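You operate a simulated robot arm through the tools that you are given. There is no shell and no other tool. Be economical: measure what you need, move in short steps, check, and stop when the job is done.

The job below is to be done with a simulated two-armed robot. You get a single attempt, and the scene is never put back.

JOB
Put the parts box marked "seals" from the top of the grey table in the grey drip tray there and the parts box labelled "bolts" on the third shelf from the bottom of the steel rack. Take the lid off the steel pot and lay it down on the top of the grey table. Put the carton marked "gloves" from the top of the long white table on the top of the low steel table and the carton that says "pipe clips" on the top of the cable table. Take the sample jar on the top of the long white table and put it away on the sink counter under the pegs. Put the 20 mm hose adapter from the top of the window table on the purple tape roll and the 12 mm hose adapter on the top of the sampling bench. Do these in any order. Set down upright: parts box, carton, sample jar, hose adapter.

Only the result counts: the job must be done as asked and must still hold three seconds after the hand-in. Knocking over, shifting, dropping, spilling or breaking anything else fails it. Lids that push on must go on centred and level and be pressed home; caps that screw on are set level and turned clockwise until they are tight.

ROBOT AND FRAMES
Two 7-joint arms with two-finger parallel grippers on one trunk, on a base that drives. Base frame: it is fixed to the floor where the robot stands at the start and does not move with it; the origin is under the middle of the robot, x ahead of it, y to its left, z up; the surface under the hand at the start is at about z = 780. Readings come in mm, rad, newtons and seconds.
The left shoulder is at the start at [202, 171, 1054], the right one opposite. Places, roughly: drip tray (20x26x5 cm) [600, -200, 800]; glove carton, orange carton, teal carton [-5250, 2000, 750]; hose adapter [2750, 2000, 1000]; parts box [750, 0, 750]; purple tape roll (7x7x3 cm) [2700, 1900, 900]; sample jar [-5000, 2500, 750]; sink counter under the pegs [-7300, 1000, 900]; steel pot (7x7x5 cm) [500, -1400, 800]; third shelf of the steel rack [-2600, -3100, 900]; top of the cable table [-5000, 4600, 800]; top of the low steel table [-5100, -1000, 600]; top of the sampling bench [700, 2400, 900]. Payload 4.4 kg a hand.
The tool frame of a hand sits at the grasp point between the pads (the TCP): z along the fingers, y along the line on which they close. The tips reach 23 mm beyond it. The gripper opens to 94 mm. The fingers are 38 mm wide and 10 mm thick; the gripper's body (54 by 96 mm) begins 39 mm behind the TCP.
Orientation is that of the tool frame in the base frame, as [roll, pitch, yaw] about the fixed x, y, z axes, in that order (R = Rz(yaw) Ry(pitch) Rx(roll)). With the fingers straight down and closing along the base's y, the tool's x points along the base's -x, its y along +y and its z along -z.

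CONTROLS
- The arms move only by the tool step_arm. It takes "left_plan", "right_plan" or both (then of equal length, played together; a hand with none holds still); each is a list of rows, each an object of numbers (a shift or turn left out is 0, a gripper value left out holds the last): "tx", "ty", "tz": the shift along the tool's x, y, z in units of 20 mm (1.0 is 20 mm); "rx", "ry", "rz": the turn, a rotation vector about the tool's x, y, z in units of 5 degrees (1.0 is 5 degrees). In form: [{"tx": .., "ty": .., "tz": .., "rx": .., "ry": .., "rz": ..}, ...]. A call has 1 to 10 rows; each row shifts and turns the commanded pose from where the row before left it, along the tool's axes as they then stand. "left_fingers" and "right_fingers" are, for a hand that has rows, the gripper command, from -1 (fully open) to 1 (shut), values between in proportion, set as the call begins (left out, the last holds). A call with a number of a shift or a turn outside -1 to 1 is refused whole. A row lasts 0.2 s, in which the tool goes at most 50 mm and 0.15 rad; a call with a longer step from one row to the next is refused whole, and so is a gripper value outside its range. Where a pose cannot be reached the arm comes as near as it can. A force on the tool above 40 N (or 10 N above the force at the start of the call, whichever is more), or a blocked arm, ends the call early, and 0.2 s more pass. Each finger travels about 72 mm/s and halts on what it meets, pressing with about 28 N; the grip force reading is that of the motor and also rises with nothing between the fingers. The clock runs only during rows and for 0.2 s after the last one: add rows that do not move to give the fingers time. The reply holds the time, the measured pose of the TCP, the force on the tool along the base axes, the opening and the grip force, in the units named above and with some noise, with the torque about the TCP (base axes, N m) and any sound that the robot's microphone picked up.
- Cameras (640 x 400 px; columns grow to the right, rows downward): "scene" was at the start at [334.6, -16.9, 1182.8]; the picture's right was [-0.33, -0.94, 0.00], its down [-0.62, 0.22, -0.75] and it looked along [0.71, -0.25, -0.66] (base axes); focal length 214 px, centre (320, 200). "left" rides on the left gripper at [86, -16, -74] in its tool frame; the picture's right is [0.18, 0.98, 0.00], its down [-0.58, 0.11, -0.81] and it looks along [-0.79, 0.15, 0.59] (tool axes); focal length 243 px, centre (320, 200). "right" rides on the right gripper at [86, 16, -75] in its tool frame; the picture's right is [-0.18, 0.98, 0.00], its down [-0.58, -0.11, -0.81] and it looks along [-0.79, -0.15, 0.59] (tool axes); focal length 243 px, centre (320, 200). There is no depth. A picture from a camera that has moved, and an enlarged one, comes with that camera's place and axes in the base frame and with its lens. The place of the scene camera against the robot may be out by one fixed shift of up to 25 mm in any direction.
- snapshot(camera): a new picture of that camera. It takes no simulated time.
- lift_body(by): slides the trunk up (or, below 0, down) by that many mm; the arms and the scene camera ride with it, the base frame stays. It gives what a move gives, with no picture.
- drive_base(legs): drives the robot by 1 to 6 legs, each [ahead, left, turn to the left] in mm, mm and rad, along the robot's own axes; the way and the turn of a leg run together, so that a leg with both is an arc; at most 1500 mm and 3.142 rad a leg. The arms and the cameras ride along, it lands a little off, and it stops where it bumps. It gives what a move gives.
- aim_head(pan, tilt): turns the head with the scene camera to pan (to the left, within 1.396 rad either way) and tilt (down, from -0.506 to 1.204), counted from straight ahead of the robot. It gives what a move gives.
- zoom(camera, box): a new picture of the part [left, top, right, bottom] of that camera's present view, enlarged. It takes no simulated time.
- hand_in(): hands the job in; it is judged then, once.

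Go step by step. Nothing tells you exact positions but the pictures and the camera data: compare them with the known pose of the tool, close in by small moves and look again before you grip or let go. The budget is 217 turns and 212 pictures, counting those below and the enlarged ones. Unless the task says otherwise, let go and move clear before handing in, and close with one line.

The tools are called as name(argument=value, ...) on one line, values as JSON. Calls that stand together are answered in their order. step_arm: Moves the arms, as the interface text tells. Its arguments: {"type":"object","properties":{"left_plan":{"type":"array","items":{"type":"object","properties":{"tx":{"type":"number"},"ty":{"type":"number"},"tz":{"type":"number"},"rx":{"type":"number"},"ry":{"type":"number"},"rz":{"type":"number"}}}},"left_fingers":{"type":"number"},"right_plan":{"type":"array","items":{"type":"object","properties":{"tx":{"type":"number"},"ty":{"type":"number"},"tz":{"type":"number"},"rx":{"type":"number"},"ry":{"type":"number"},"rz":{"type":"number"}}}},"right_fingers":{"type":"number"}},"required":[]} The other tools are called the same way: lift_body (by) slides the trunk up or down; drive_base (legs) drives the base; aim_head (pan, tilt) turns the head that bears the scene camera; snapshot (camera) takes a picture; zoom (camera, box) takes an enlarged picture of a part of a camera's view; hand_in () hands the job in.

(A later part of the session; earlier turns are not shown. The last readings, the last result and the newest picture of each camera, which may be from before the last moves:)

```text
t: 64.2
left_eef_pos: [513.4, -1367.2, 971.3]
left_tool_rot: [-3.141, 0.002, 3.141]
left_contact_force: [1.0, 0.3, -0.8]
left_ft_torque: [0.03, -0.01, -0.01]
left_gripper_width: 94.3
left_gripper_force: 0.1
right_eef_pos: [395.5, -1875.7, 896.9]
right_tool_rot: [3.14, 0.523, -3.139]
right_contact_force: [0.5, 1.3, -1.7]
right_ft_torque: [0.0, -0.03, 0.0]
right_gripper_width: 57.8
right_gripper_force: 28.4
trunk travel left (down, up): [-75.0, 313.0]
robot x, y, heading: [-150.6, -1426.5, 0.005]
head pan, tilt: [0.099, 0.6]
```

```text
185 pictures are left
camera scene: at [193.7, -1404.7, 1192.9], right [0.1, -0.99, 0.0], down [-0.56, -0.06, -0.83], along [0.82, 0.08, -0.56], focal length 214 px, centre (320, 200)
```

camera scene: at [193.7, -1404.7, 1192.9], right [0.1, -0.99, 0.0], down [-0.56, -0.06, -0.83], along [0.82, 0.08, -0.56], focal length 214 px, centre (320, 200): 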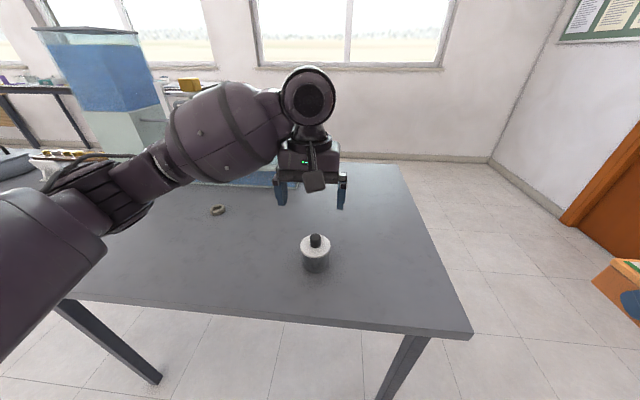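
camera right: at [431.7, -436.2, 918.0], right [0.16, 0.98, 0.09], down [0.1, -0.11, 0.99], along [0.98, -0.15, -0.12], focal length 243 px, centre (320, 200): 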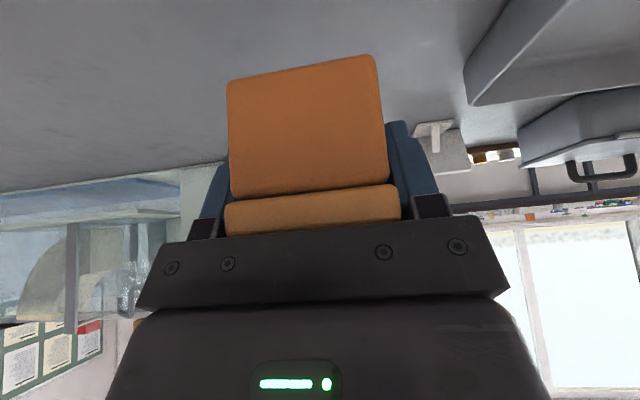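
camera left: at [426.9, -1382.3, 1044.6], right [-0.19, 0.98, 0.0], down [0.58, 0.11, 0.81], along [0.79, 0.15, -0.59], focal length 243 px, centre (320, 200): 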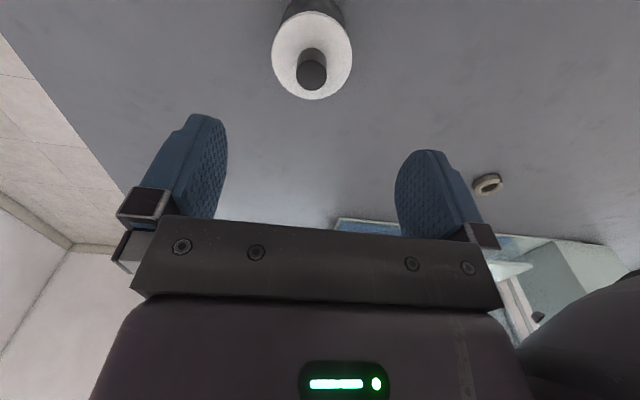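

The knob is at about [516, -1372], its top at about z 862. I'll correct, lower to z 866 and grip it.

step_arm(left_plan=[{"tx": -0.12, "ty": -0.25, "tz": 1}, {"tz": 1}, {"tz": 1}, {"tz": 1}, {"tz": 1}, {"tz": 0.25}, {}], left_fingers=-0.4)

snapshot(camera="left")

zoom(camera="scene", box=[260, 170, 380, 290])

```text
t: 65.8
left_eef_pos: [516.4, -1371.6, 864.5]
left_tool_rot: [-3.141, 0.0, -3.14]
left_contact_force: [-0.5, 0.4, -0.4]
left_ft_torque: [0.01, 0.01, -0.01]
left_gripper_width: 66.0
left_gripper_force: 0.1
right_eef_pos: [395.8, -1876.2, 897.4]
right_tool_rot: [-3.141, 0.524, -3.138]
right_contact_force: [-0.1, 0.1, -1.9]
right_ft_torque: [-0.03, 0.02, -0.03]
right_gripper_width: 58.0
right_gripper_force: 27.9
trunk travel left (down, up): [-75.0, 313.0]
robot x, y, heading: [-146.6, -1423.7, 0.003]
head pan, tilt: [0.099, 0.6]
```

```text
184 pictures are left
camera left: at [429.8, -1387.1, 939.0], right [-0.19, 0.98, 0.0], down [0.58, 0.11, 0.81], along [0.79, 0.15, -0.59], focal length 243 px, centre (320, 200)
```

left: 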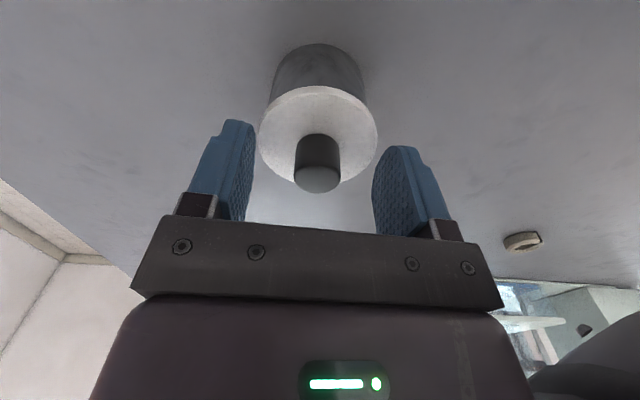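

```text
3.33 times, centred on (320, 230) of scene
camera zoom: at [193.9, -1404.6, 1192.8], right [0.1, -0.99, 0.0], down [-0.56, -0.06, -0.83], along [0.82, 0.08, -0.56], focal length 715 px, centre (320, 100)
```

zoom: 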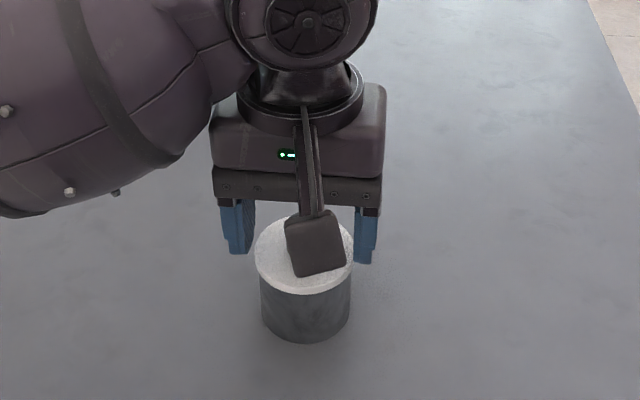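

The knob lies right between the fingers. I'll go down 5 mm more, close and lift slowly.

step_arm(left_plan=[{"tz": 0.25}, {}])

step_arm(left_plan=[{}, {}, {}, {}, {}, {"tz": -0.3}, {"tz": -0.3}, {"tz": -0.5}, {"tz": -1}, {"tz": -1}], left_fingers=1)

snapshot(camera="scene")

snapshot(camera="left")

```text
t: 66.3
left_eef_pos: [516.2, -1371.4, 861.2]
left_tool_rot: [-3.141, 0.001, -3.139]
left_contact_force: [-0.6, -1.2, 0.3]
left_ft_torque: [0.03, 0.03, 0.01]
left_gripper_width: 65.8
left_gripper_force: 0.0
right_eef_pos: [395.4, -1875.8, 897.3]
right_tool_rot: [3.141, 0.523, -3.141]
right_contact_force: [0.9, 0.1, -1.4]
right_ft_torque: [-0.02, 0.02, -0.03]
right_gripper_width: 57.8
right_gripper_force: 27.5
trunk travel left (down, up): [-75.0, 313.0]
robot x, y, heading: [-150.4, -1428.4, 0.005]
head pan, tilt: [0.099, 0.6]
```

```text
t: 68.5
left_eef_pos: [514.9, -1371.0, 924.8]
left_tool_rot: [-3.141, 0.0, -3.139]
left_contact_force: [0.8, 1.0, 0.3]
left_ft_torque: [-0.02, 0.02, 0.04]
left_gripper_width: 22.5
left_gripper_force: 28.6
right_eef_pos: [395.9, -1876.7, 898.1]
right_tool_rot: [-3.14, 0.523, -3.138]
right_contact_force: [0.2, 0.5, -2.5]
right_ft_torque: [0.02, 0.01, -0.01]
right_gripper_width: 58.0
right_gripper_force: 27.9
trunk travel left (down, up): [-75.0, 313.0]
robot x, y, heading: [-148.5, -1426.0, 0.004]
head pan, tilt: [0.099, 0.6]
heard: snap
```

```text
182 pictures are left
camera scene: at [193.5, -1404.7, 1193.0], right [0.1, -0.99, 0.0], down [-0.56, -0.06, -0.83], along [0.82, 0.08, -0.56], focal length 214 px, centre (320, 200)
```

scene: 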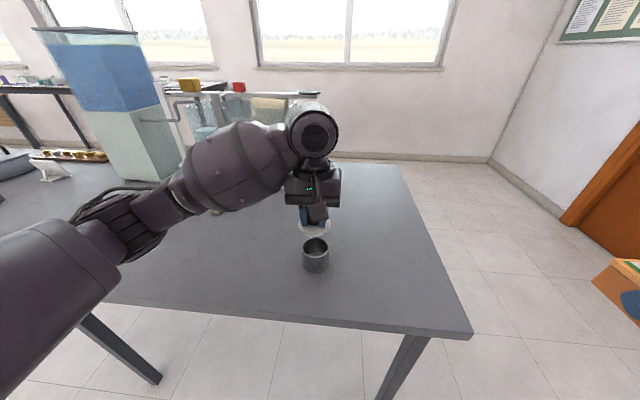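

```text
181 pictures are left
camera left: at [428.8, -1387.1, 997.5], right [-0.19, 0.98, 0.0], down [0.58, 0.11, 0.81], along [0.79, 0.15, -0.59], focal length 243 px, centre (320, 200)
```

left: 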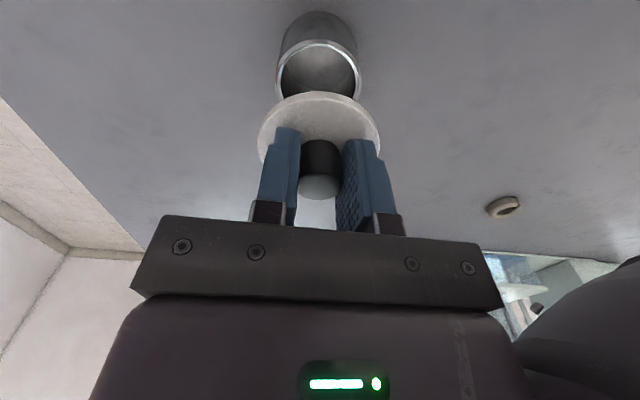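

The lid is off with a snap and the pot stayed put. I'll carry the lid 140 mm to the left and lower it to the table.

step_arm(left_plan=[{"ty": 1}, {"ty": 1}, {"ty": 1}, {"ty": 1}, {"ty": 1}, {"ty": 1}, {"ty": 1}, {"tz": 1}, {"tz": 1}, {"tz": 1}])

step_arm(left_plan=[{"tz": 0.8}, {"tz": 0.4}, {"tz": 0.2}, {"tz": 0.1}, {"tz": 0.1}, {"tz": 0.1}])

snapshot(camera="left")

```text
t: 70.8
left_eef_pos: [516.2, -1231.9, 862.2]
left_tool_rot: [-3.141, 0.0, -3.14]
left_contact_force: [0.8, -0.2, -0.5]
left_ft_torque: [0.01, 0.02, -0.01]
left_gripper_width: 22.5
left_gripper_force: 27.6
right_eef_pos: [395.0, -1877.0, 897.7]
right_tool_rot: [-3.14, 0.523, -3.14]
right_contact_force: [0.1, 0.0, -1.4]
right_ft_torque: [-0.02, 0.03, 0.02]
right_gripper_width: 57.5
right_gripper_force: 27.9
trunk travel left (down, up): [-75.0, 313.0]
robot x, y, heading: [-151.1, -1422.2, -0.001]
head pan, tilt: [0.099, 0.6]
```

```text
t: 72.2
left_eef_pos: [516.9, -1231.4, 829.0]
left_tool_rot: [3.141, 0.0, -3.141]
left_contact_force: [0.3, 0.3, -0.3]
left_ft_torque: [-0.03, 0.0, -0.03]
left_gripper_width: 22.2
left_gripper_force: 28.1
right_eef_pos: [396.5, -1876.3, 898.1]
right_tool_rot: [3.141, 0.524, -3.139]
right_contact_force: [0.5, 0.3, -2.2]
right_ft_torque: [0.01, 0.02, 0.02]
right_gripper_width: 57.7
right_gripper_force: 28.3
trunk travel left (down, up): [-75.0, 313.0]
robot x, y, heading: [-145.8, -1425.5, 0.0]
head pan, tilt: [0.099, 0.6]
```

```text
180 pictures are left
camera left: at [429.3, -1247.5, 902.3], right [-0.19, 0.98, 0.0], down [0.58, 0.11, 0.81], along [0.79, 0.15, -0.59], focal length 243 px, centre (320, 200)
```

left: 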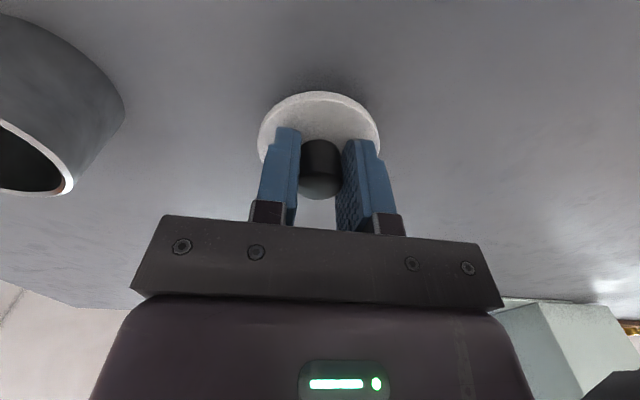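

Not quite touching yet. I'll go on down in 2 mm steps until there is contact.

step_arm(left_plan=[{"tz": 0.1}, {"tz": 0.1}, {"tz": 0.1}, {"tz": 0.1}, {"tz": 0.1}, {"tz": 0.1}, {"tz": 0.1}, {"tz": 0.1}])

```text
t: 74.0
left_eef_pos: [516.0, -1230.5, 811.5]
left_tool_rot: [-3.141, 0.002, -3.14]
left_contact_force: [-0.1, -0.1, -0.1]
left_ft_torque: [-0.03, 0.01, -0.02]
left_gripper_width: 22.5
left_gripper_force: 28.2
right_eef_pos: [395.3, -1876.3, 896.7]
right_tool_rot: [3.141, 0.524, -3.14]
right_contact_force: [-0.1, 0.2, -0.5]
right_ft_torque: [0.03, 0.02, 0.0]
right_gripper_width: 57.9
right_gripper_force: 28.4
trunk travel left (down, up): [-75.0, 313.0]
robot x, y, heading: [-150.0, -1428.1, 0.004]
head pan, tilt: [0.099, 0.6]
```

step_arm(left_plan=[{"tz": 0.1}, {"tz": 0.1}, {"tz": 0.1}])

snapshot(camera="left")

zoom(camera="scene", box=[190, 170, 350, 290])

```text
t: 74.8
left_eef_pos: [515.1, -1232.3, 809.8]
left_tool_rot: [3.141, 0.005, -3.141]
left_contact_force: [-0.3, 1.7, 16.0]
left_ft_torque: [0.15, 0.11, -0.01]
left_gripper_width: 22.3
left_gripper_force: 28.3
right_eef_pos: [394.2, -1877.0, 898.8]
right_tool_rot: [-3.141, 0.524, 3.141]
right_contact_force: [-0.2, -0.1, -0.8]
right_ft_torque: [0.02, 0.01, 0.0]
right_gripper_width: 57.8
right_gripper_force: 27.5
trunk travel left (down, up): [-75.0, 313.0]
robot x, y, heading: [-149.4, -1427.1, 0.0]
head pan, tilt: [0.099, 0.6]
```

```text
179 pictures are left
camera left: at [428.8, -1247.4, 883.7], right [-0.19, 0.98, 0.0], down [0.58, 0.11, 0.81], along [0.8, 0.15, -0.59], focal length 243 px, centre (320, 200)
```

left: 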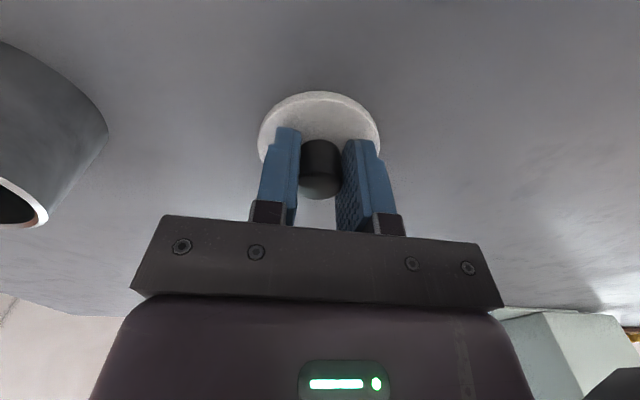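

```text
3.33 times, centred on (270, 230) of scene
camera zoom: at [192.4, -1404.8, 1193.8], right [0.1, -0.99, 0.0], down [-0.56, -0.06, -0.83], along [0.82, 0.08, -0.56], focal length 715 px, centre (487, 100)
```

zoom: 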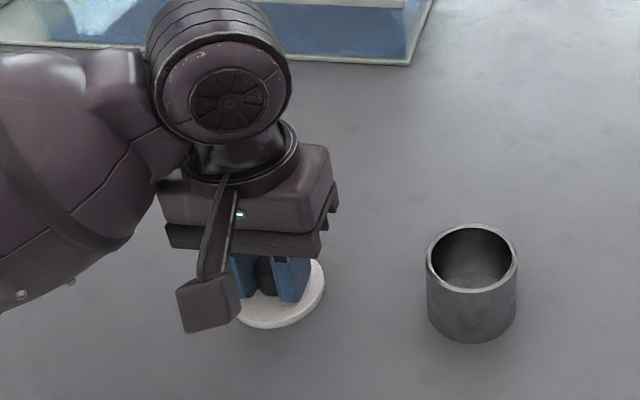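

The lid is on the table. I'll release it, rise, back away from the table and turn toward the rack.

step_arm(left_plan=[{"tz": -0.05}, {}, {}, {}, {"tz": -0.5}, {"tz": -1}, {"tz": -1}, {"tz": -1}, {"tz": -1}, {"tz": -1}], left_fingers=-0.5)

snapshot(camera="left")

drive_base(legs=[[-450, 0, 0], [0, 0, -1.57]])

aim_head(pan=-0.4, tilt=0.3)

snapshot(camera="scene")

```text
t: 77.0
left_eef_pos: [515.0, -1232.5, 917.6]
left_tool_rot: [3.141, 0.0, -3.141]
left_contact_force: [-1.1, 0.2, 0.1]
left_ft_torque: [0.03, 0.0, 0.01]
left_gripper_width: 70.5
left_gripper_force: 0.0
right_eef_pos: [395.1, -1876.2, 897.9]
right_tool_rot: [3.141, 0.525, -3.14]
right_contact_force: [-0.8, 0.2, -1.2]
right_ft_torque: [-0.05, 0.01, 0.02]
right_gripper_width: 57.9
right_gripper_force: 28.0
trunk travel left (down, up): [-75.0, 313.0]
robot x, y, heading: [-148.8, -1426.0, 0.002]
head pan, tilt: [0.099, 0.6]
```

```text
177 pictures are left
camera left: at [428.8, -1247.7, 992.7], right [-0.19, 0.98, 0.0], down [0.58, 0.11, 0.81], along [0.79, 0.15, -0.59], focal length 243 px, centre (320, 200)
```

left: 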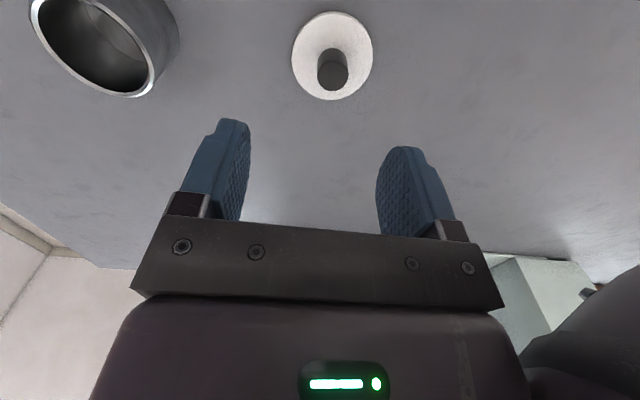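

```text
t: 83.5
left_eef_pos: [-410.9, -2090.1, 918.6]
left_tool_rot: [3.142, 0.001, 1.569]
left_contact_force: [0.1, -0.6, -0.2]
left_ft_torque: [0.01, -0.03, 0.01]
left_gripper_width: 70.4
left_gripper_force: 0.0
right_eef_pos: [-1053.1, -1968.6, 897.7]
right_tool_rot: [3.141, 0.523, 1.572]
right_contact_force: [0.0, 0.0, -1.7]
right_ft_torque: [0.05, 0.02, 0.03]
right_gripper_width: 57.9
right_gripper_force: 28.2
trunk travel left (down, up): [-75.0, 313.0]
robot x, y, heading: [-605.0, -1426.0, -1.574]
head pan, tilt: [0.099, 0.6]
```

```text
t: 84.4
left_eef_pos: [-410.2, -2090.3, 917.4]
left_tool_rot: [3.141, 0.0, 1.571]
left_contact_force: [-1.0, -0.3, 0.0]
left_ft_torque: [-0.02, 0.0, -0.02]
left_gripper_width: 70.4
left_gripper_force: 0.0
right_eef_pos: [-1053.3, -1968.9, 897.9]
right_tool_rot: [-3.141, 0.524, 1.57]
right_contact_force: [-0.5, 0.6, -1.5]
right_ft_torque: [-0.02, 0.03, 0.01]
right_gripper_width: 57.9
right_gripper_force: 27.8
trunk travel left (down, up): [-75.0, 313.0]
robot x, y, heading: [-599.6, -1427.6, -1.572]
head pan, tilt: [-0.4, 0.3]
```

```text
176 pictures are left
camera scene: at [-636.3, -1753.0, 1220.2], right [-0.92, 0.39, 0.0], down [0.12, 0.27, -0.96], along [-0.37, -0.88, -0.3], focal length 214 px, centre (320, 200)
```

scene: 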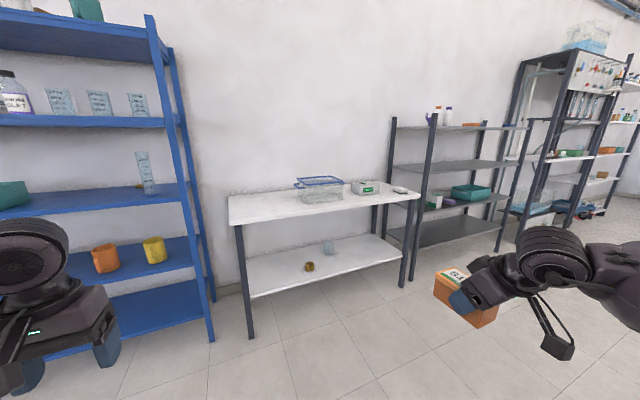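

The rack stands at x about -2000 to -3200 with its front near y -2870. I'll check where the green table is on my right before driving.

aim_head(pan=-1.39, tilt=0.45)

snapshot(camera="scene")

```text
t: 85.7
left_eef_pos: [-410.2, -2089.6, 918.2]
left_tool_rot: [3.14, 0.001, 1.571]
left_contact_force: [0.4, -0.4, 1.2]
left_ft_torque: [0.01, -0.04, 0.0]
left_gripper_width: 70.7
left_gripper_force: 0.1
right_eef_pos: [-1054.4, -1968.6, 897.5]
right_tool_rot: [3.141, 0.524, 1.572]
right_contact_force: [-0.3, 0.2, -1.8]
right_ft_torque: [0.01, 0.0, -0.01]
right_gripper_width: 57.8
right_gripper_force: 27.9
trunk travel left (down, up): [-75.0, 313.0]
robot x, y, heading: [-604.8, -1425.6, -1.573]
head pan, tilt: [-1.389, 0.45]
```

```text
175 pictures are left
camera scene: at [-690.5, -1683.6, 1206.4], right [-0.18, 0.98, 0.0], down [0.43, 0.08, -0.9], along [-0.89, -0.16, -0.44], focal length 214 px, centre (320, 200)
```

scene: 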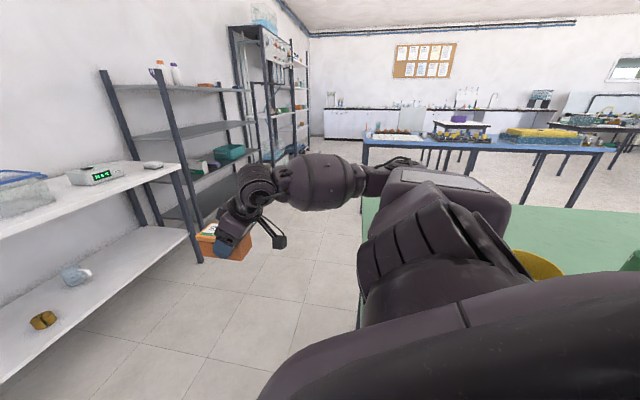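

The green table's edge lies at y ≈ -1650, and the aisle in front of the rack is free. I'll drive forward into it and slide right to the rack.

drive_base(legs=[[500, 0, 0], [0, -1000, 0], [0, -650, 0]])

aim_head(pan=-0.3, tilt=0.3)

snapshot(camera="scene")

snapshot(camera="right")

```text
t: 90.8
left_eef_pos: [-523.5, -2600.1, 919.9]
left_tool_rot: [3.142, 0.0, 1.555]
left_contact_force: [-0.2, 0.3, -0.6]
left_ft_torque: [0.01, 0.01, -0.02]
left_gripper_width: 70.7
left_gripper_force: 0.1
right_eef_pos: [-1166.5, -2469.0, 897.5]
right_tool_rot: [3.141, 0.522, 1.553]
right_contact_force: [0.1, -0.5, -2.1]
right_ft_torque: [0.0, -0.02, 0.01]
right_gripper_width: 57.6
right_gripper_force: 27.7
trunk travel left (down, up): [-75.0, 313.0]
robot x, y, heading: [-705.0, -1930.7, -1.584]
head pan, tilt: [-1.389, 0.45]
stopped in leg 2: the robot was blocked; the commanded pose is now the measured one
```

```text
t: 92.1
left_eef_pos: [-523.5, -2598.9, 918.4]
left_tool_rot: [-3.141, 0.0, 1.556]
left_contact_force: [-0.3, 0.7, 0.3]
left_ft_torque: [0.01, 0.0, -0.02]
left_gripper_width: 70.4
left_gripper_force: 0.1
right_eef_pos: [-1166.7, -2468.0, 897.7]
right_tool_rot: [-3.141, 0.523, 1.554]
right_contact_force: [-0.5, -0.5, -2.3]
right_ft_torque: [0.03, -0.03, 0.03]
right_gripper_width: 57.6
right_gripper_force: 28.2
trunk travel left (down, up): [-75.0, 313.0]
robot x, y, heading: [-702.1, -1932.5, -1.586]
head pan, tilt: [-0.3, 0.3]
```

```text
174 pictures are left
camera scene: at [-735.8, -2262.6, 1220.3], right [-0.95, 0.31, 0.0], down [0.09, 0.28, -0.96], along [-0.3, -0.91, -0.3], focal length 214 px, centre (320, 200)
```

scene: 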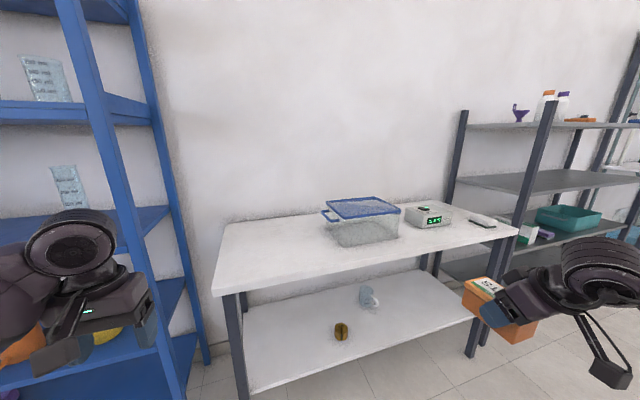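

```text
173 pictures are left
camera right: at [-1148.1, -2356.0, 917.7], right [0.98, -0.18, 0.09], down [-0.11, -0.1, 0.99], along [-0.17, -0.98, -0.12], focal length 243 px, centre (320, 200)
```

right: 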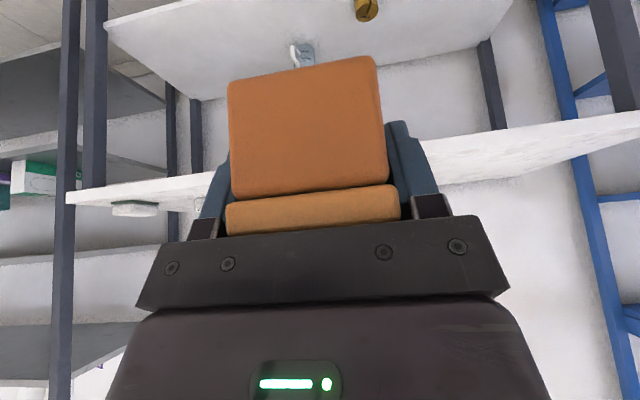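

The base met the green table's corner leg. I'll move off it, go 160 mm further forward and try again.

drive_base(legs=[[0, 60, 0.014], [160, 0, 0], [0, -800, 0], [0, -800, 0]])

snapshot(camera="scene")

snapshot(camera="right")

```text
t: 108.3
left_eef_pos: [-2048.2, -2758.4, 919.3]
left_tool_rot: [-3.141, -0.001, 1.563]
left_contact_force: [-0.1, -0.4, 0.1]
left_ft_torque: [0.0, 0.0, 0.0]
left_gripper_width: 70.5
left_gripper_force: 0.0
right_eef_pos: [-2692.3, -2633.8, 897.2]
right_tool_rot: [-3.142, 0.521, 1.563]
right_contact_force: [0.7, -0.2, -1.9]
right_ft_torque: [0.02, 0.0, 0.0]
right_gripper_width: 57.7
right_gripper_force: 28.5
trunk travel left (down, up): [-75.0, 313.0]
robot x, y, heading: [-2238.5, -2090.9, -1.575]
head pan, tilt: [-0.3, 0.3]
```

```text
172 pictures are left
camera scene: at [-2264.4, -2423.7, 1220.3], right [-0.95, 0.3, 0.0], down [0.09, 0.28, -0.96], along [-0.29, -0.91, -0.3], focal length 214 px, centre (320, 200)
```

scene: 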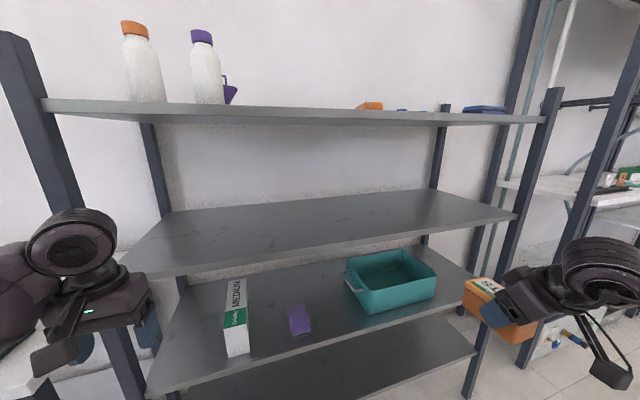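

```text
171 pictures are left
camera right: at [-2675.9, -2521.0, 917.7], right [0.98, -0.17, 0.09], down [-0.11, -0.1, 0.99], along [-0.16, -0.98, -0.12], focal length 243 px, centre (320, 200)
```

right: 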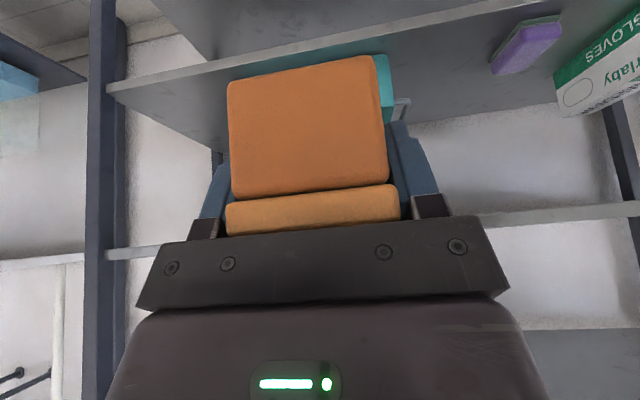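

The third shelf (empty, about z 950) is straight ahead with clear room. I'll raise the trunk, pull the left hand back and look again.

lift_body(by=150)

step_arm(left_plan=[{"tx": 1}, {"tx": 1}, {"tx": 1}, {"tx": 1}, {"tx": 1}, {"tx": 1}], right_plan=[{"ty": 0.8}, {"ty": 0.8}, {"ty": 0.8}, {"ty": 0.8}, {"ty": 0.8}, {"ty": 0.8}])

drive_base(legs=[[100, 0, 0]])

aim_head(pan=-0.5, tilt=0.6)

snapshot(camera="right")

snapshot(camera="scene")

```text
t: 110.0
left_eef_pos: [-2049.9, -2759.5, 1066.8]
left_tool_rot: [3.141, 0.0, 1.562]
left_contact_force: [-0.6, 0.1, -0.6]
left_ft_torque: [0.01, 0.03, -0.01]
left_gripper_width: 70.5
left_gripper_force: 0.0
right_eef_pos: [-2692.6, -2633.3, 1046.0]
right_tool_rot: [-3.141, 0.52, 1.564]
right_contact_force: [0.1, -0.8, -2.1]
right_ft_torque: [0.02, 0.02, -0.02]
right_gripper_width: 57.8
right_gripper_force: 27.6
trunk travel left (down, up): [-225.0, 163.0]
robot x, y, heading: [-2237.5, -2093.4, -1.574]
head pan, tilt: [-0.3, 0.3]
```

```text
t: 111.4
left_eef_pos: [-2047.1, -2638.0, 1068.9]
left_tool_rot: [-3.142, 0.0, 1.563]
left_contact_force: [-0.2, -0.5, 1.0]
left_ft_torque: [-0.03, 0.01, 0.01]
left_gripper_width: 70.4
left_gripper_force: 0.1
right_eef_pos: [-2596.3, -2634.3, 1046.9]
right_tool_rot: [-3.139, 0.522, 1.564]
right_contact_force: [-0.3, -0.6, -1.4]
right_ft_torque: [0.03, 0.02, 0.0]
right_gripper_width: 57.8
right_gripper_force: 28.0
trunk travel left (down, up): [-225.0, 163.0]
robot x, y, heading: [-2235.4, -2095.2, -1.583]
head pan, tilt: [-0.3, 0.3]
```

```text
t: 112.6
left_eef_pos: [-2048.2, -2738.4, 1069.2]
left_tool_rot: [-3.141, 0.001, 1.563]
left_contact_force: [0.4, 0.1, -0.8]
left_ft_torque: [0.0, 0.02, -0.01]
left_gripper_width: 70.5
left_gripper_force: 0.0
right_eef_pos: [-2598.2, -2734.8, 1047.7]
right_tool_rot: [3.141, 0.521, 1.565]
right_contact_force: [-0.5, 1.1, -1.7]
right_ft_torque: [0.05, 0.0, -0.01]
right_gripper_width: 57.8
right_gripper_force: 27.8
trunk travel left (down, up): [-225.0, 163.0]
robot x, y, heading: [-2233.6, -2193.7, -1.576]
head pan, tilt: [-0.3, 0.3]
```

```text
t: 113.4
left_eef_pos: [-2048.5, -2738.9, 1069.4]
left_tool_rot: [3.141, 0.0, 1.564]
left_contact_force: [0.4, 0.0, 0.5]
left_ft_torque: [-0.01, 0.02, -0.02]
left_gripper_width: 70.8
left_gripper_force: 0.1
right_eef_pos: [-2596.5, -2735.3, 1047.5]
right_tool_rot: [-3.142, 0.522, 1.563]
right_contact_force: [-0.3, -0.2, -1.5]
right_ft_torque: [0.01, -0.01, 0.0]
right_gripper_width: 57.8
right_gripper_force: 27.6
trunk travel left (down, up): [-225.0, 163.0]
robot x, y, heading: [-2238.5, -2193.5, -1.573]
head pan, tilt: [-0.499, 0.6]
```

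```text
170 pictures are left
camera right: at [-2580.5, -2621.7, 1068.0], right [0.98, -0.17, 0.09], down [-0.11, -0.1, 0.99], along [-0.15, -0.98, -0.12], focal length 243 px, centre (320, 200)
```

right: 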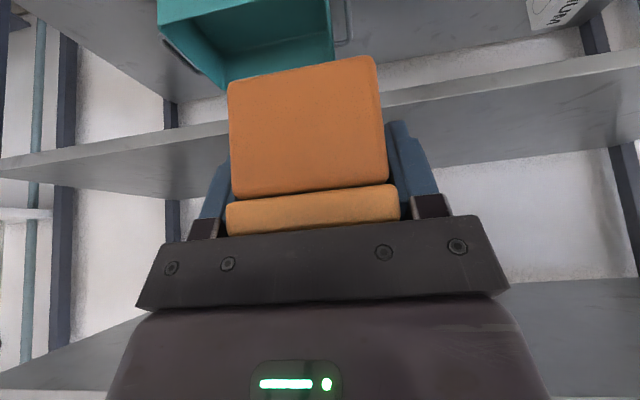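

```text
169 pictures are left
camera scene: at [-2278.5, -2366.5, 1370.0], right [-0.88, 0.48, 0.0], down [0.27, 0.49, -0.83], along [-0.4, -0.72, -0.56], focal length 214 px, centre (320, 200)
```

scene: 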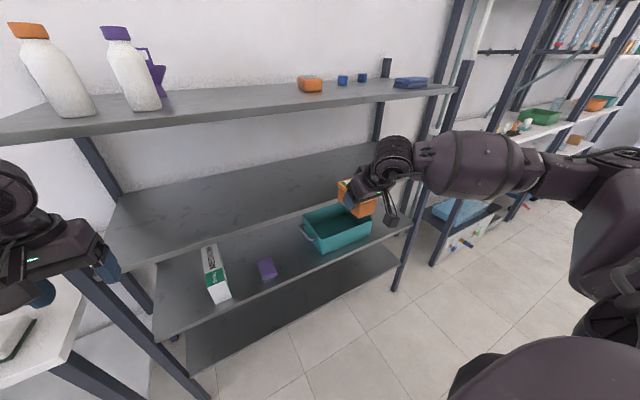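

zoom(camera="right", box=[380, 30, 540, 130])

zoom(camera="scene", box=[160, 170, 360, 295])

```text
4.00 times, centred on (460, 80) of right
camera zoom: at [-2580.5, -2621.7, 1068.0], right [0.98, -0.17, 0.09], down [-0.11, -0.1, 0.99], along [-0.15, -0.98, -0.12], focal length 970 px, centre (-240, 680)
```

zoom: 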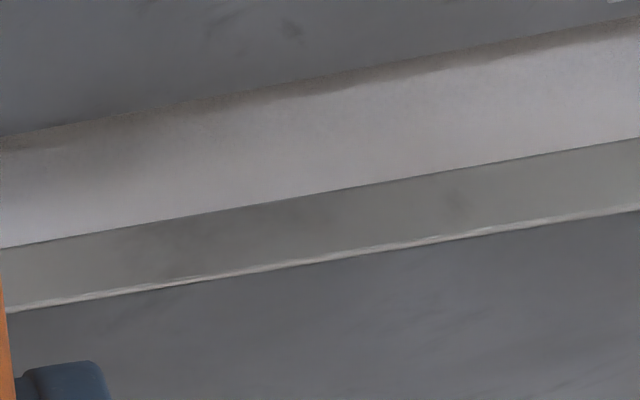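

```text
3.20 times, centred on (260, 232) of scene
camera zoom: at [-2278.5, -2366.5, 1370.0], right [-0.88, 0.48, 0.0], down [0.27, 0.49, -0.83], along [-0.4, -0.72, -0.56], focal length 686 px, centre (512, 96)
```

zoom: 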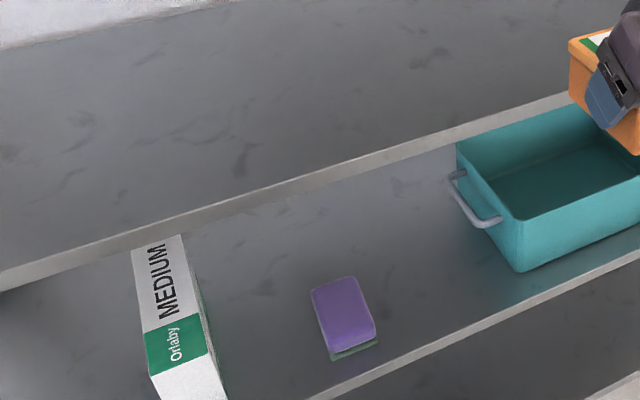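

The shelf front edge works out at y ≈ -2861 with its top at z ≈ 954. I'll lower slightly and push the box in 190 mm.

step_arm(right_plan=[{"tx": 0.55, "tz": 0.95}, {"tx": -0.914, "tz": 0.53}, {"tx": -0.914, "tz": 0.53}, {"tx": -0.914, "tz": 0.53}, {"tx": -0.914, "tz": 0.53}, {"tx": -0.914, "tz": 0.53}, {"tx": -0.914, "tz": 0.53}, {"tx": -0.914, "tz": 0.53}, {"tx": -0.914, "tz": 0.53}, {"tx": -0.914, "tz": 0.53}])

snapshot(camera="scene")

snapshot(camera="right")

```text
t: 115.6
left_eef_pos: [-2048.5, -2737.6, 1068.2]
left_tool_rot: [-3.141, 0.001, 1.565]
left_contact_force: [0.4, 0.5, 1.4]
left_ft_torque: [0.0, 0.0, 0.01]
left_gripper_width: 70.6
left_gripper_force: 0.1
right_eef_pos: [-2598.8, -2925.0, 1024.5]
right_tool_rot: [-3.141, 0.521, 1.565]
right_contact_force: [0.8, -0.3, -2.3]
right_ft_torque: [0.01, -0.02, -0.02]
right_gripper_width: 57.7
right_gripper_force: 28.1
trunk travel left (down, up): [-225.0, 163.0]
robot x, y, heading: [-2235.4, -2189.6, -1.576]
head pan, tilt: [-0.499, 0.6]
```

```text
166 pictures are left
camera scene: at [-2278.2, -2367.0, 1369.8], right [-0.88, 0.48, 0.0], down [0.27, 0.49, -0.82], along [-0.4, -0.72, -0.57], focal length 214 px, centre (320, 200)
```

scene: 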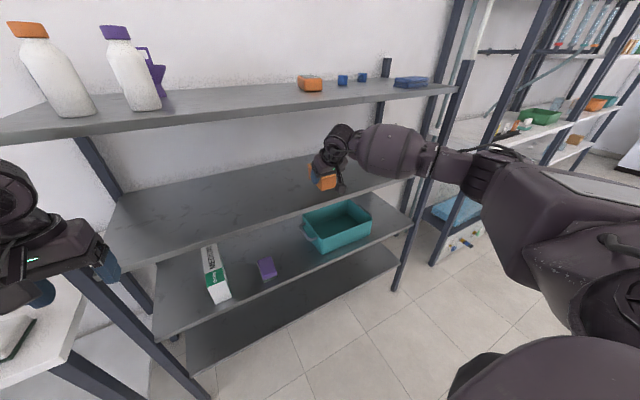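

```text
165 pictures are left
camera right: at [-2582.0, -2812.7, 1044.8], right [0.98, -0.17, 0.09], down [-0.11, -0.1, 0.99], along [-0.15, -0.98, -0.12], focal length 243 px, centre (320, 200)
```

right: 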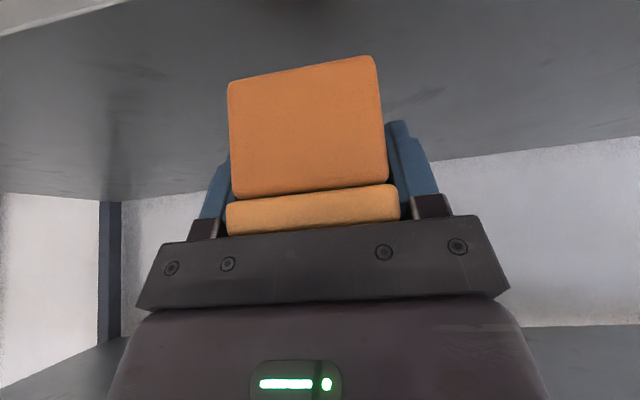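

The edge estimate varies between -2861 and -2893, so I'll push 35 mm deeper. Then I'll lower until I feel the shelf.

step_arm(right_plan=[{"tx": -0.76, "tz": 0.44}, {"tx": -0.76, "tz": 0.44}, {"tx": 0.4, "tz": 0.69}, {"tx": 0.2, "tz": 0.35}, {"tx": 0.05, "tz": 0.087}, {"tx": 0.05, "tz": 0.087}, {"tx": 0.05, "tz": 0.087}, {"tx": 0.05, "tz": 0.087}, {"tx": 0.05, "tz": 0.087}, {"tx": 0.05, "tz": 0.087}])

snapshot(camera="right")

```text
t: 117.8
left_eef_pos: [-2048.3, -2738.6, 1069.2]
left_tool_rot: [3.141, 0.002, 1.564]
left_contact_force: [-0.4, 0.5, -0.7]
left_ft_torque: [0.03, 0.01, 0.0]
left_gripper_width: 70.5
left_gripper_force: 0.1
right_eef_pos: [-2599.0, -2959.3, 988.9]
right_tool_rot: [3.141, 0.521, 1.563]
right_contact_force: [-0.9, 0.0, -1.6]
right_ft_torque: [0.05, -0.04, -0.01]
right_gripper_width: 57.8
right_gripper_force: 28.0
trunk travel left (down, up): [-225.0, 163.0]
robot x, y, heading: [-2236.3, -2190.4, -1.572]
head pan, tilt: [-0.499, 0.6]
```

```text
164 pictures are left
camera right: at [-2582.1, -2847.0, 1009.3], right [0.98, -0.17, 0.09], down [-0.11, -0.1, 0.99], along [-0.16, -0.98, -0.12], focal length 243 px, centre (320, 200)
```

right: 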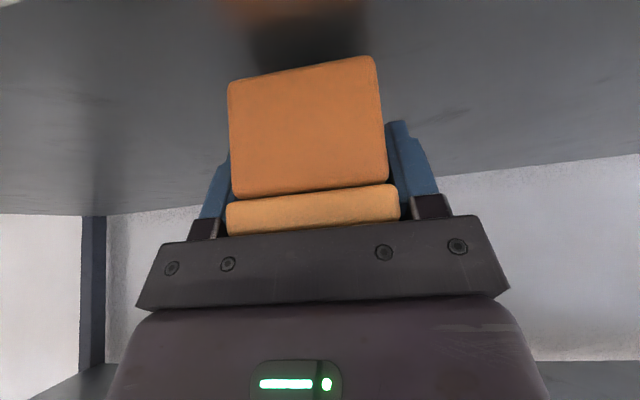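

step_arm(right_plan=[{"tx": 0.05, "tz": 0.087}, {"tx": 0.05, "tz": 0.087}, {"tx": 0.05, "tz": 0.087}, {"tx": 0.05, "tz": 0.087}, {"tx": 0.05, "tz": 0.087}, {"tx": 0.05, "tz": 0.087}])

snapshot(camera="right")

```text
t: 119.2
left_eef_pos: [-2047.7, -2738.2, 1068.7]
left_tool_rot: [-3.141, 0.002, 1.563]
left_contact_force: [-0.5, 0.2, 0.0]
left_ft_torque: [0.04, -0.05, 0.0]
left_gripper_width: 70.7
left_gripper_force: 0.1
right_eef_pos: [-2598.8, -2960.1, 976.9]
right_tool_rot: [-3.14, 0.524, 1.565]
right_contact_force: [0.7, -0.6, 0.6]
right_ft_torque: [-0.13, 0.1, 0.01]
right_gripper_width: 57.9
right_gripper_force: 28.4
trunk travel left (down, up): [-225.0, 163.0]
robot x, y, heading: [-2235.6, -2191.8, -1.574]
head pan, tilt: [-0.499, 0.6]
```

```text
163 pictures are left
camera right: at [-2582.4, -2846.7, 998.2], right [0.98, -0.17, 0.09], down [-0.11, -0.1, 0.99], along [-0.16, -0.98, -0.12], focal length 243 px, centre (320, 200)
```

right: 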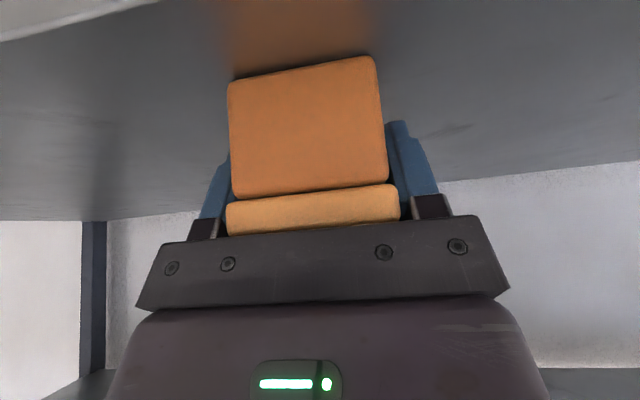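

It is just touching. I'll settle 1 mm more, release and pull the hand straight back.

step_arm(right_plan=[{"tx": 0.025, "tz": 0.043}, {}])

step_arm(right_plan=[{}, {}, {}, {}, {"tx": 0.1, "tz": -0.5}, {"tx": 0.8, "tz": -0.6}, {"tx": 0.866, "tz": -0.5}, {"tx": 0.866, "tz": -0.5}, {"tx": 0.866, "tz": -0.5}, {"tx": 0.866, "tz": -0.5}], right_fingers=-1)

step_arm(right_plan=[{"tx": 0.866, "tz": -0.5}, {"tx": 0.866, "tz": -0.5}, {"tx": 0.866, "tz": -0.5}, {"tx": 0.866, "tz": -0.5}, {"tx": 0.866, "tz": -0.5}, {"tx": 0.866, "tz": -0.5}, {"tx": 0.866, "tz": -0.5}, {"tx": 0.866, "tz": -0.5}])

snapshot(camera="scene")

snapshot(camera="right")

```text
t: 119.8
left_eef_pos: [-2048.3, -2737.4, 1069.1]
left_tool_rot: [3.141, 0.002, 1.565]
left_contact_force: [0.0, -0.2, -0.4]
left_ft_torque: [0.01, -0.01, -0.03]
left_gripper_width: 70.6
left_gripper_force: 0.1
right_eef_pos: [-2599.2, -2958.5, 978.4]
right_tool_rot: [3.14, 0.526, 1.564]
right_contact_force: [-0.2, 0.3, 5.9]
right_ft_torque: [-0.43, 0.07, -0.06]
right_gripper_width: 57.8
right_gripper_force: 27.9
trunk travel left (down, up): [-225.0, 163.0]
robot x, y, heading: [-2234.7, -2195.2, -1.58]
head pan, tilt: [-0.499, 0.6]
```

```text
t: 122.0
left_eef_pos: [-2048.2, -2737.5, 1069.1]
left_tool_rot: [-3.141, 0.001, 1.565]
left_contact_force: [0.5, -0.6, 0.4]
left_ft_torque: [-0.01, -0.04, 0.0]
left_gripper_width: 70.5
left_gripper_force: 0.1
right_eef_pos: [-2598.1, -2852.6, 987.1]
right_tool_rot: [-3.141, 0.522, 1.564]
right_contact_force: [0.7, 0.6, 0.0]
right_ft_torque: [-0.01, -0.02, 0.01]
right_gripper_width: 94.2
right_gripper_force: 0.0
trunk travel left (down, up): [-225.0, 163.0]
robot x, y, heading: [-2239.8, -2189.5, -1.576]
head pan, tilt: [-0.499, 0.6]
```

```text
t: 123.8
left_eef_pos: [-2048.0, -2737.3, 1069.2]
left_tool_rot: [-3.141, 0.003, 1.562]
left_contact_force: [0.6, 0.3, 0.4]
left_ft_torque: [0.01, -0.01, -0.03]
left_gripper_width: 70.6
left_gripper_force: 0.1
right_eef_pos: [-2596.1, -2691.4, 987.5]
right_tool_rot: [-3.141, 0.524, 1.564]
right_contact_force: [-0.5, 0.2, 1.2]
right_ft_torque: [0.02, -0.02, 0.04]
right_gripper_width: 94.2
right_gripper_force: 0.0
trunk travel left (down, up): [-225.0, 163.0]
robot x, y, heading: [-2237.6, -2193.4, -1.575]
head pan, tilt: [-0.499, 0.6]
```

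```text
162 pictures are left
camera scene: at [-2278.4, -2365.9, 1370.1], right [-0.88, 0.48, 0.0], down [0.27, 0.49, -0.83], along [-0.4, -0.72, -0.56], focal length 214 px, centre (320, 200)
```

scene: 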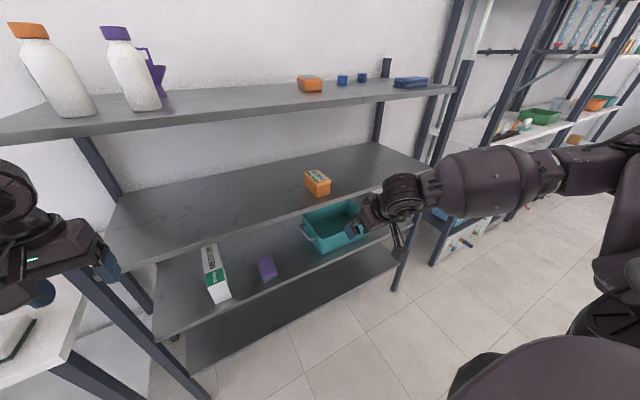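

```text
161 pictures are left
camera right: at [-2579.7, -2579.5, 1007.6], right [0.98, -0.17, 0.09], down [-0.11, -0.1, 0.99], along [-0.15, -0.98, -0.12], focal length 243 px, centre (320, 200)
```

right: 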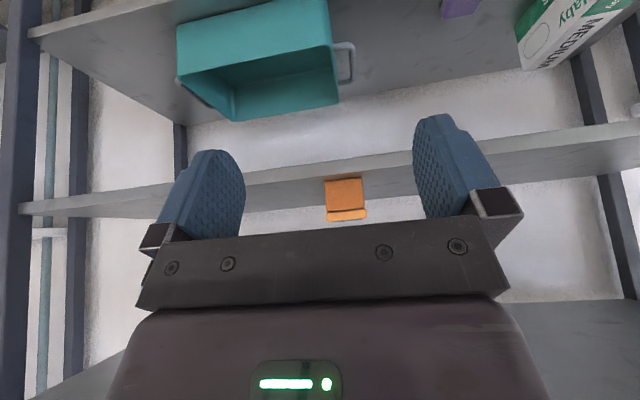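

BOLTS stands on the third shelf. Next I'll back off slightly, turn to face along the aisle (-x), and survey the way to the white table.

drive_base(legs=[[60, 0, 0], [-110, 0, 0], [0, 0, -1.57]])

aim_head(pan=-0.3, tilt=0.3)

snapshot(camera="scene")

aim_head(pan=-1.1, tilt=0.3)

snapshot(camera="scene")

```text
t: 129.3
left_eef_pos: [-2780.5, -2337.2, 1069.5]
left_tool_rot: [3.141, 0.002, 0.006]
left_contact_force: [1.0, -0.3, 0.3]
left_ft_torque: [0.0, -0.02, 0.01]
left_gripper_width: 70.6
left_gripper_force: 0.2
right_eef_pos: [-2741.0, -1789.2, 986.5]
right_tool_rot: [3.141, 0.521, 0.006]
right_contact_force: [0.3, 0.0, -0.4]
right_ft_torque: [0.04, 0.0, 0.02]
right_gripper_width: 93.9
right_gripper_force: 0.1
trunk travel left (down, up): [-225.0, 163.0]
robot x, y, heading: [-2235.6, -2142.1, -3.132]
head pan, tilt: [-0.499, 0.6]
```

```text
t: 130.1
left_eef_pos: [-2780.9, -2338.1, 1068.7]
left_tool_rot: [-3.141, -0.001, 0.006]
left_contact_force: [0.5, -0.1, 0.5]
left_ft_torque: [-0.01, 0.0, -0.02]
left_gripper_width: 70.5
left_gripper_force: 0.1
right_eef_pos: [-2741.1, -1788.6, 986.4]
right_tool_rot: [3.141, 0.523, 0.005]
right_contact_force: [-0.4, -0.2, 0.4]
right_ft_torque: [-0.03, 0.0, 0.02]
right_gripper_width: 94.0
right_gripper_force: 0.0
trunk travel left (down, up): [-225.0, 163.0]
robot x, y, heading: [-2236.1, -2142.4, -3.13]
head pan, tilt: [-0.3, 0.3]
```

```text
160 pictures are left
camera scene: at [-2432.3, -2104.9, 1397.3], right [0.29, 0.96, 0.0], down [0.28, -0.09, -0.96], along [-0.91, 0.28, -0.3], focal length 214 px, centre (320, 200)
```

scene: 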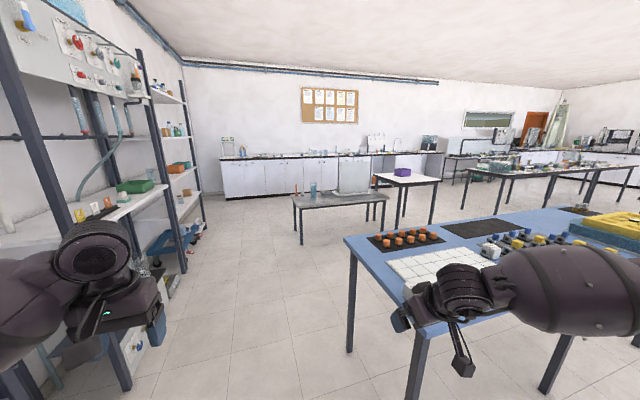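

```text
t: 131.3
left_eef_pos: [-2780.2, -2337.2, 1068.2]
left_tool_rot: [3.141, 0.0, 0.004]
left_contact_force: [-0.8, 0.4, -0.2]
left_ft_torque: [0.0, -0.03, 0.04]
left_gripper_width: 70.4
left_gripper_force: 0.0
right_eef_pos: [-2740.3, -1789.4, 986.3]
right_tool_rot: [-3.141, 0.523, 0.003]
right_contact_force: [-1.1, -0.7, -0.7]
right_ft_torque: [-0.03, -0.04, 0.03]
right_gripper_width: 93.8
right_gripper_force: 0.1
trunk travel left (down, up): [-225.0, 163.0]
robot x, y, heading: [-2236.7, -2141.0, -3.136]
head pan, tilt: [-1.1, 0.3]
```

```text
159 pictures are left
camera scene: at [-2385.9, -2049.1, 1397.4], right [0.89, 0.46, 0.0], down [0.14, -0.26, -0.96], along [-0.44, 0.85, -0.3], focal length 214 px, centre (320, 200)
```

scene: 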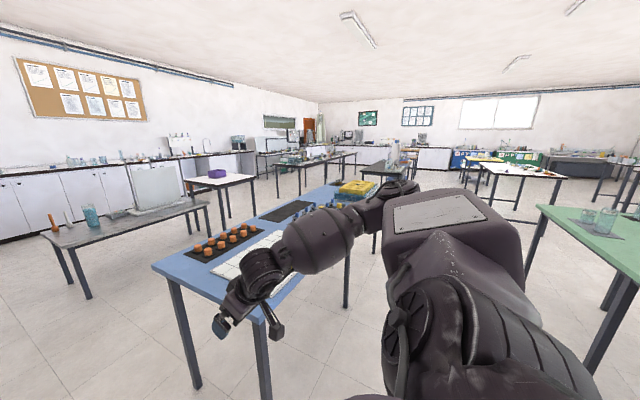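

The way along the aisle and then up x ≈ -4150, between the blue table and the low steel table, looks free. I'll drive it and look at the long white table.

drive_base(legs=[[1000, 0, 0], [915, 0, 0], [0, 0, -1.57], [1500, 0, 0], [1000, 0, 0]])

aim_head(pan=0.5, tilt=0.2)

snapshot(camera="scene")

```text
t: 156.4
left_eef_pos: [-4354.4, 866.0, 1068.3]
left_tool_rot: [-3.141, 0.0, -1.571]
left_contact_force: [0.0, -0.2, -0.2]
left_ft_torque: [-0.01, 0.02, -0.02]
left_gripper_width: 70.6
left_gripper_force: 0.0
right_eef_pos: [-3805.8, 823.4, 986.8]
right_tool_rot: [-3.142, 0.521, -1.572]
right_contact_force: [-0.6, -0.2, -0.6]
right_ft_torque: [0.01, -0.02, -0.03]
right_gripper_width: 93.9
right_gripper_force: 0.1
trunk travel left (down, up): [-225.0, 163.0]
robot x, y, heading: [-4165.3, 320.5, 1.571]
head pan, tilt: [-1.1, 0.3]
```

```text
t: 158.1
left_eef_pos: [-4355.0, 865.5, 1069.0]
left_tool_rot: [3.141, -0.001, -1.571]
left_contact_force: [-0.8, 0.4, -0.6]
left_ft_torque: [0.0, 0.05, 0.0]
left_gripper_width: 70.6
left_gripper_force: 0.0
right_eef_pos: [-3804.9, 822.9, 985.8]
right_tool_rot: [3.141, 0.522, -1.572]
right_contact_force: [-0.8, -0.2, -0.3]
right_ft_torque: [-0.05, -0.01, -0.01]
right_gripper_width: 94.2
right_gripper_force: 0.0
trunk travel left (down, up): [-225.0, 163.0]
robot x, y, heading: [-4166.0, 319.3, 1.566]
head pan, tilt: [0.499, 0.201]
```

```text
158 pictures are left
camera scene: at [-4205.5, 521.8, 1406.7], right [0.88, 0.48, 0.0], down [0.1, -0.18, -0.98], along [-0.47, 0.86, -0.2], focal length 214 px, centre (320, 200)
```

scene: 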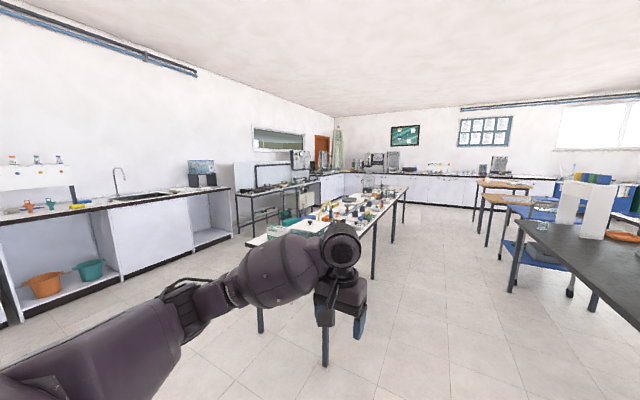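

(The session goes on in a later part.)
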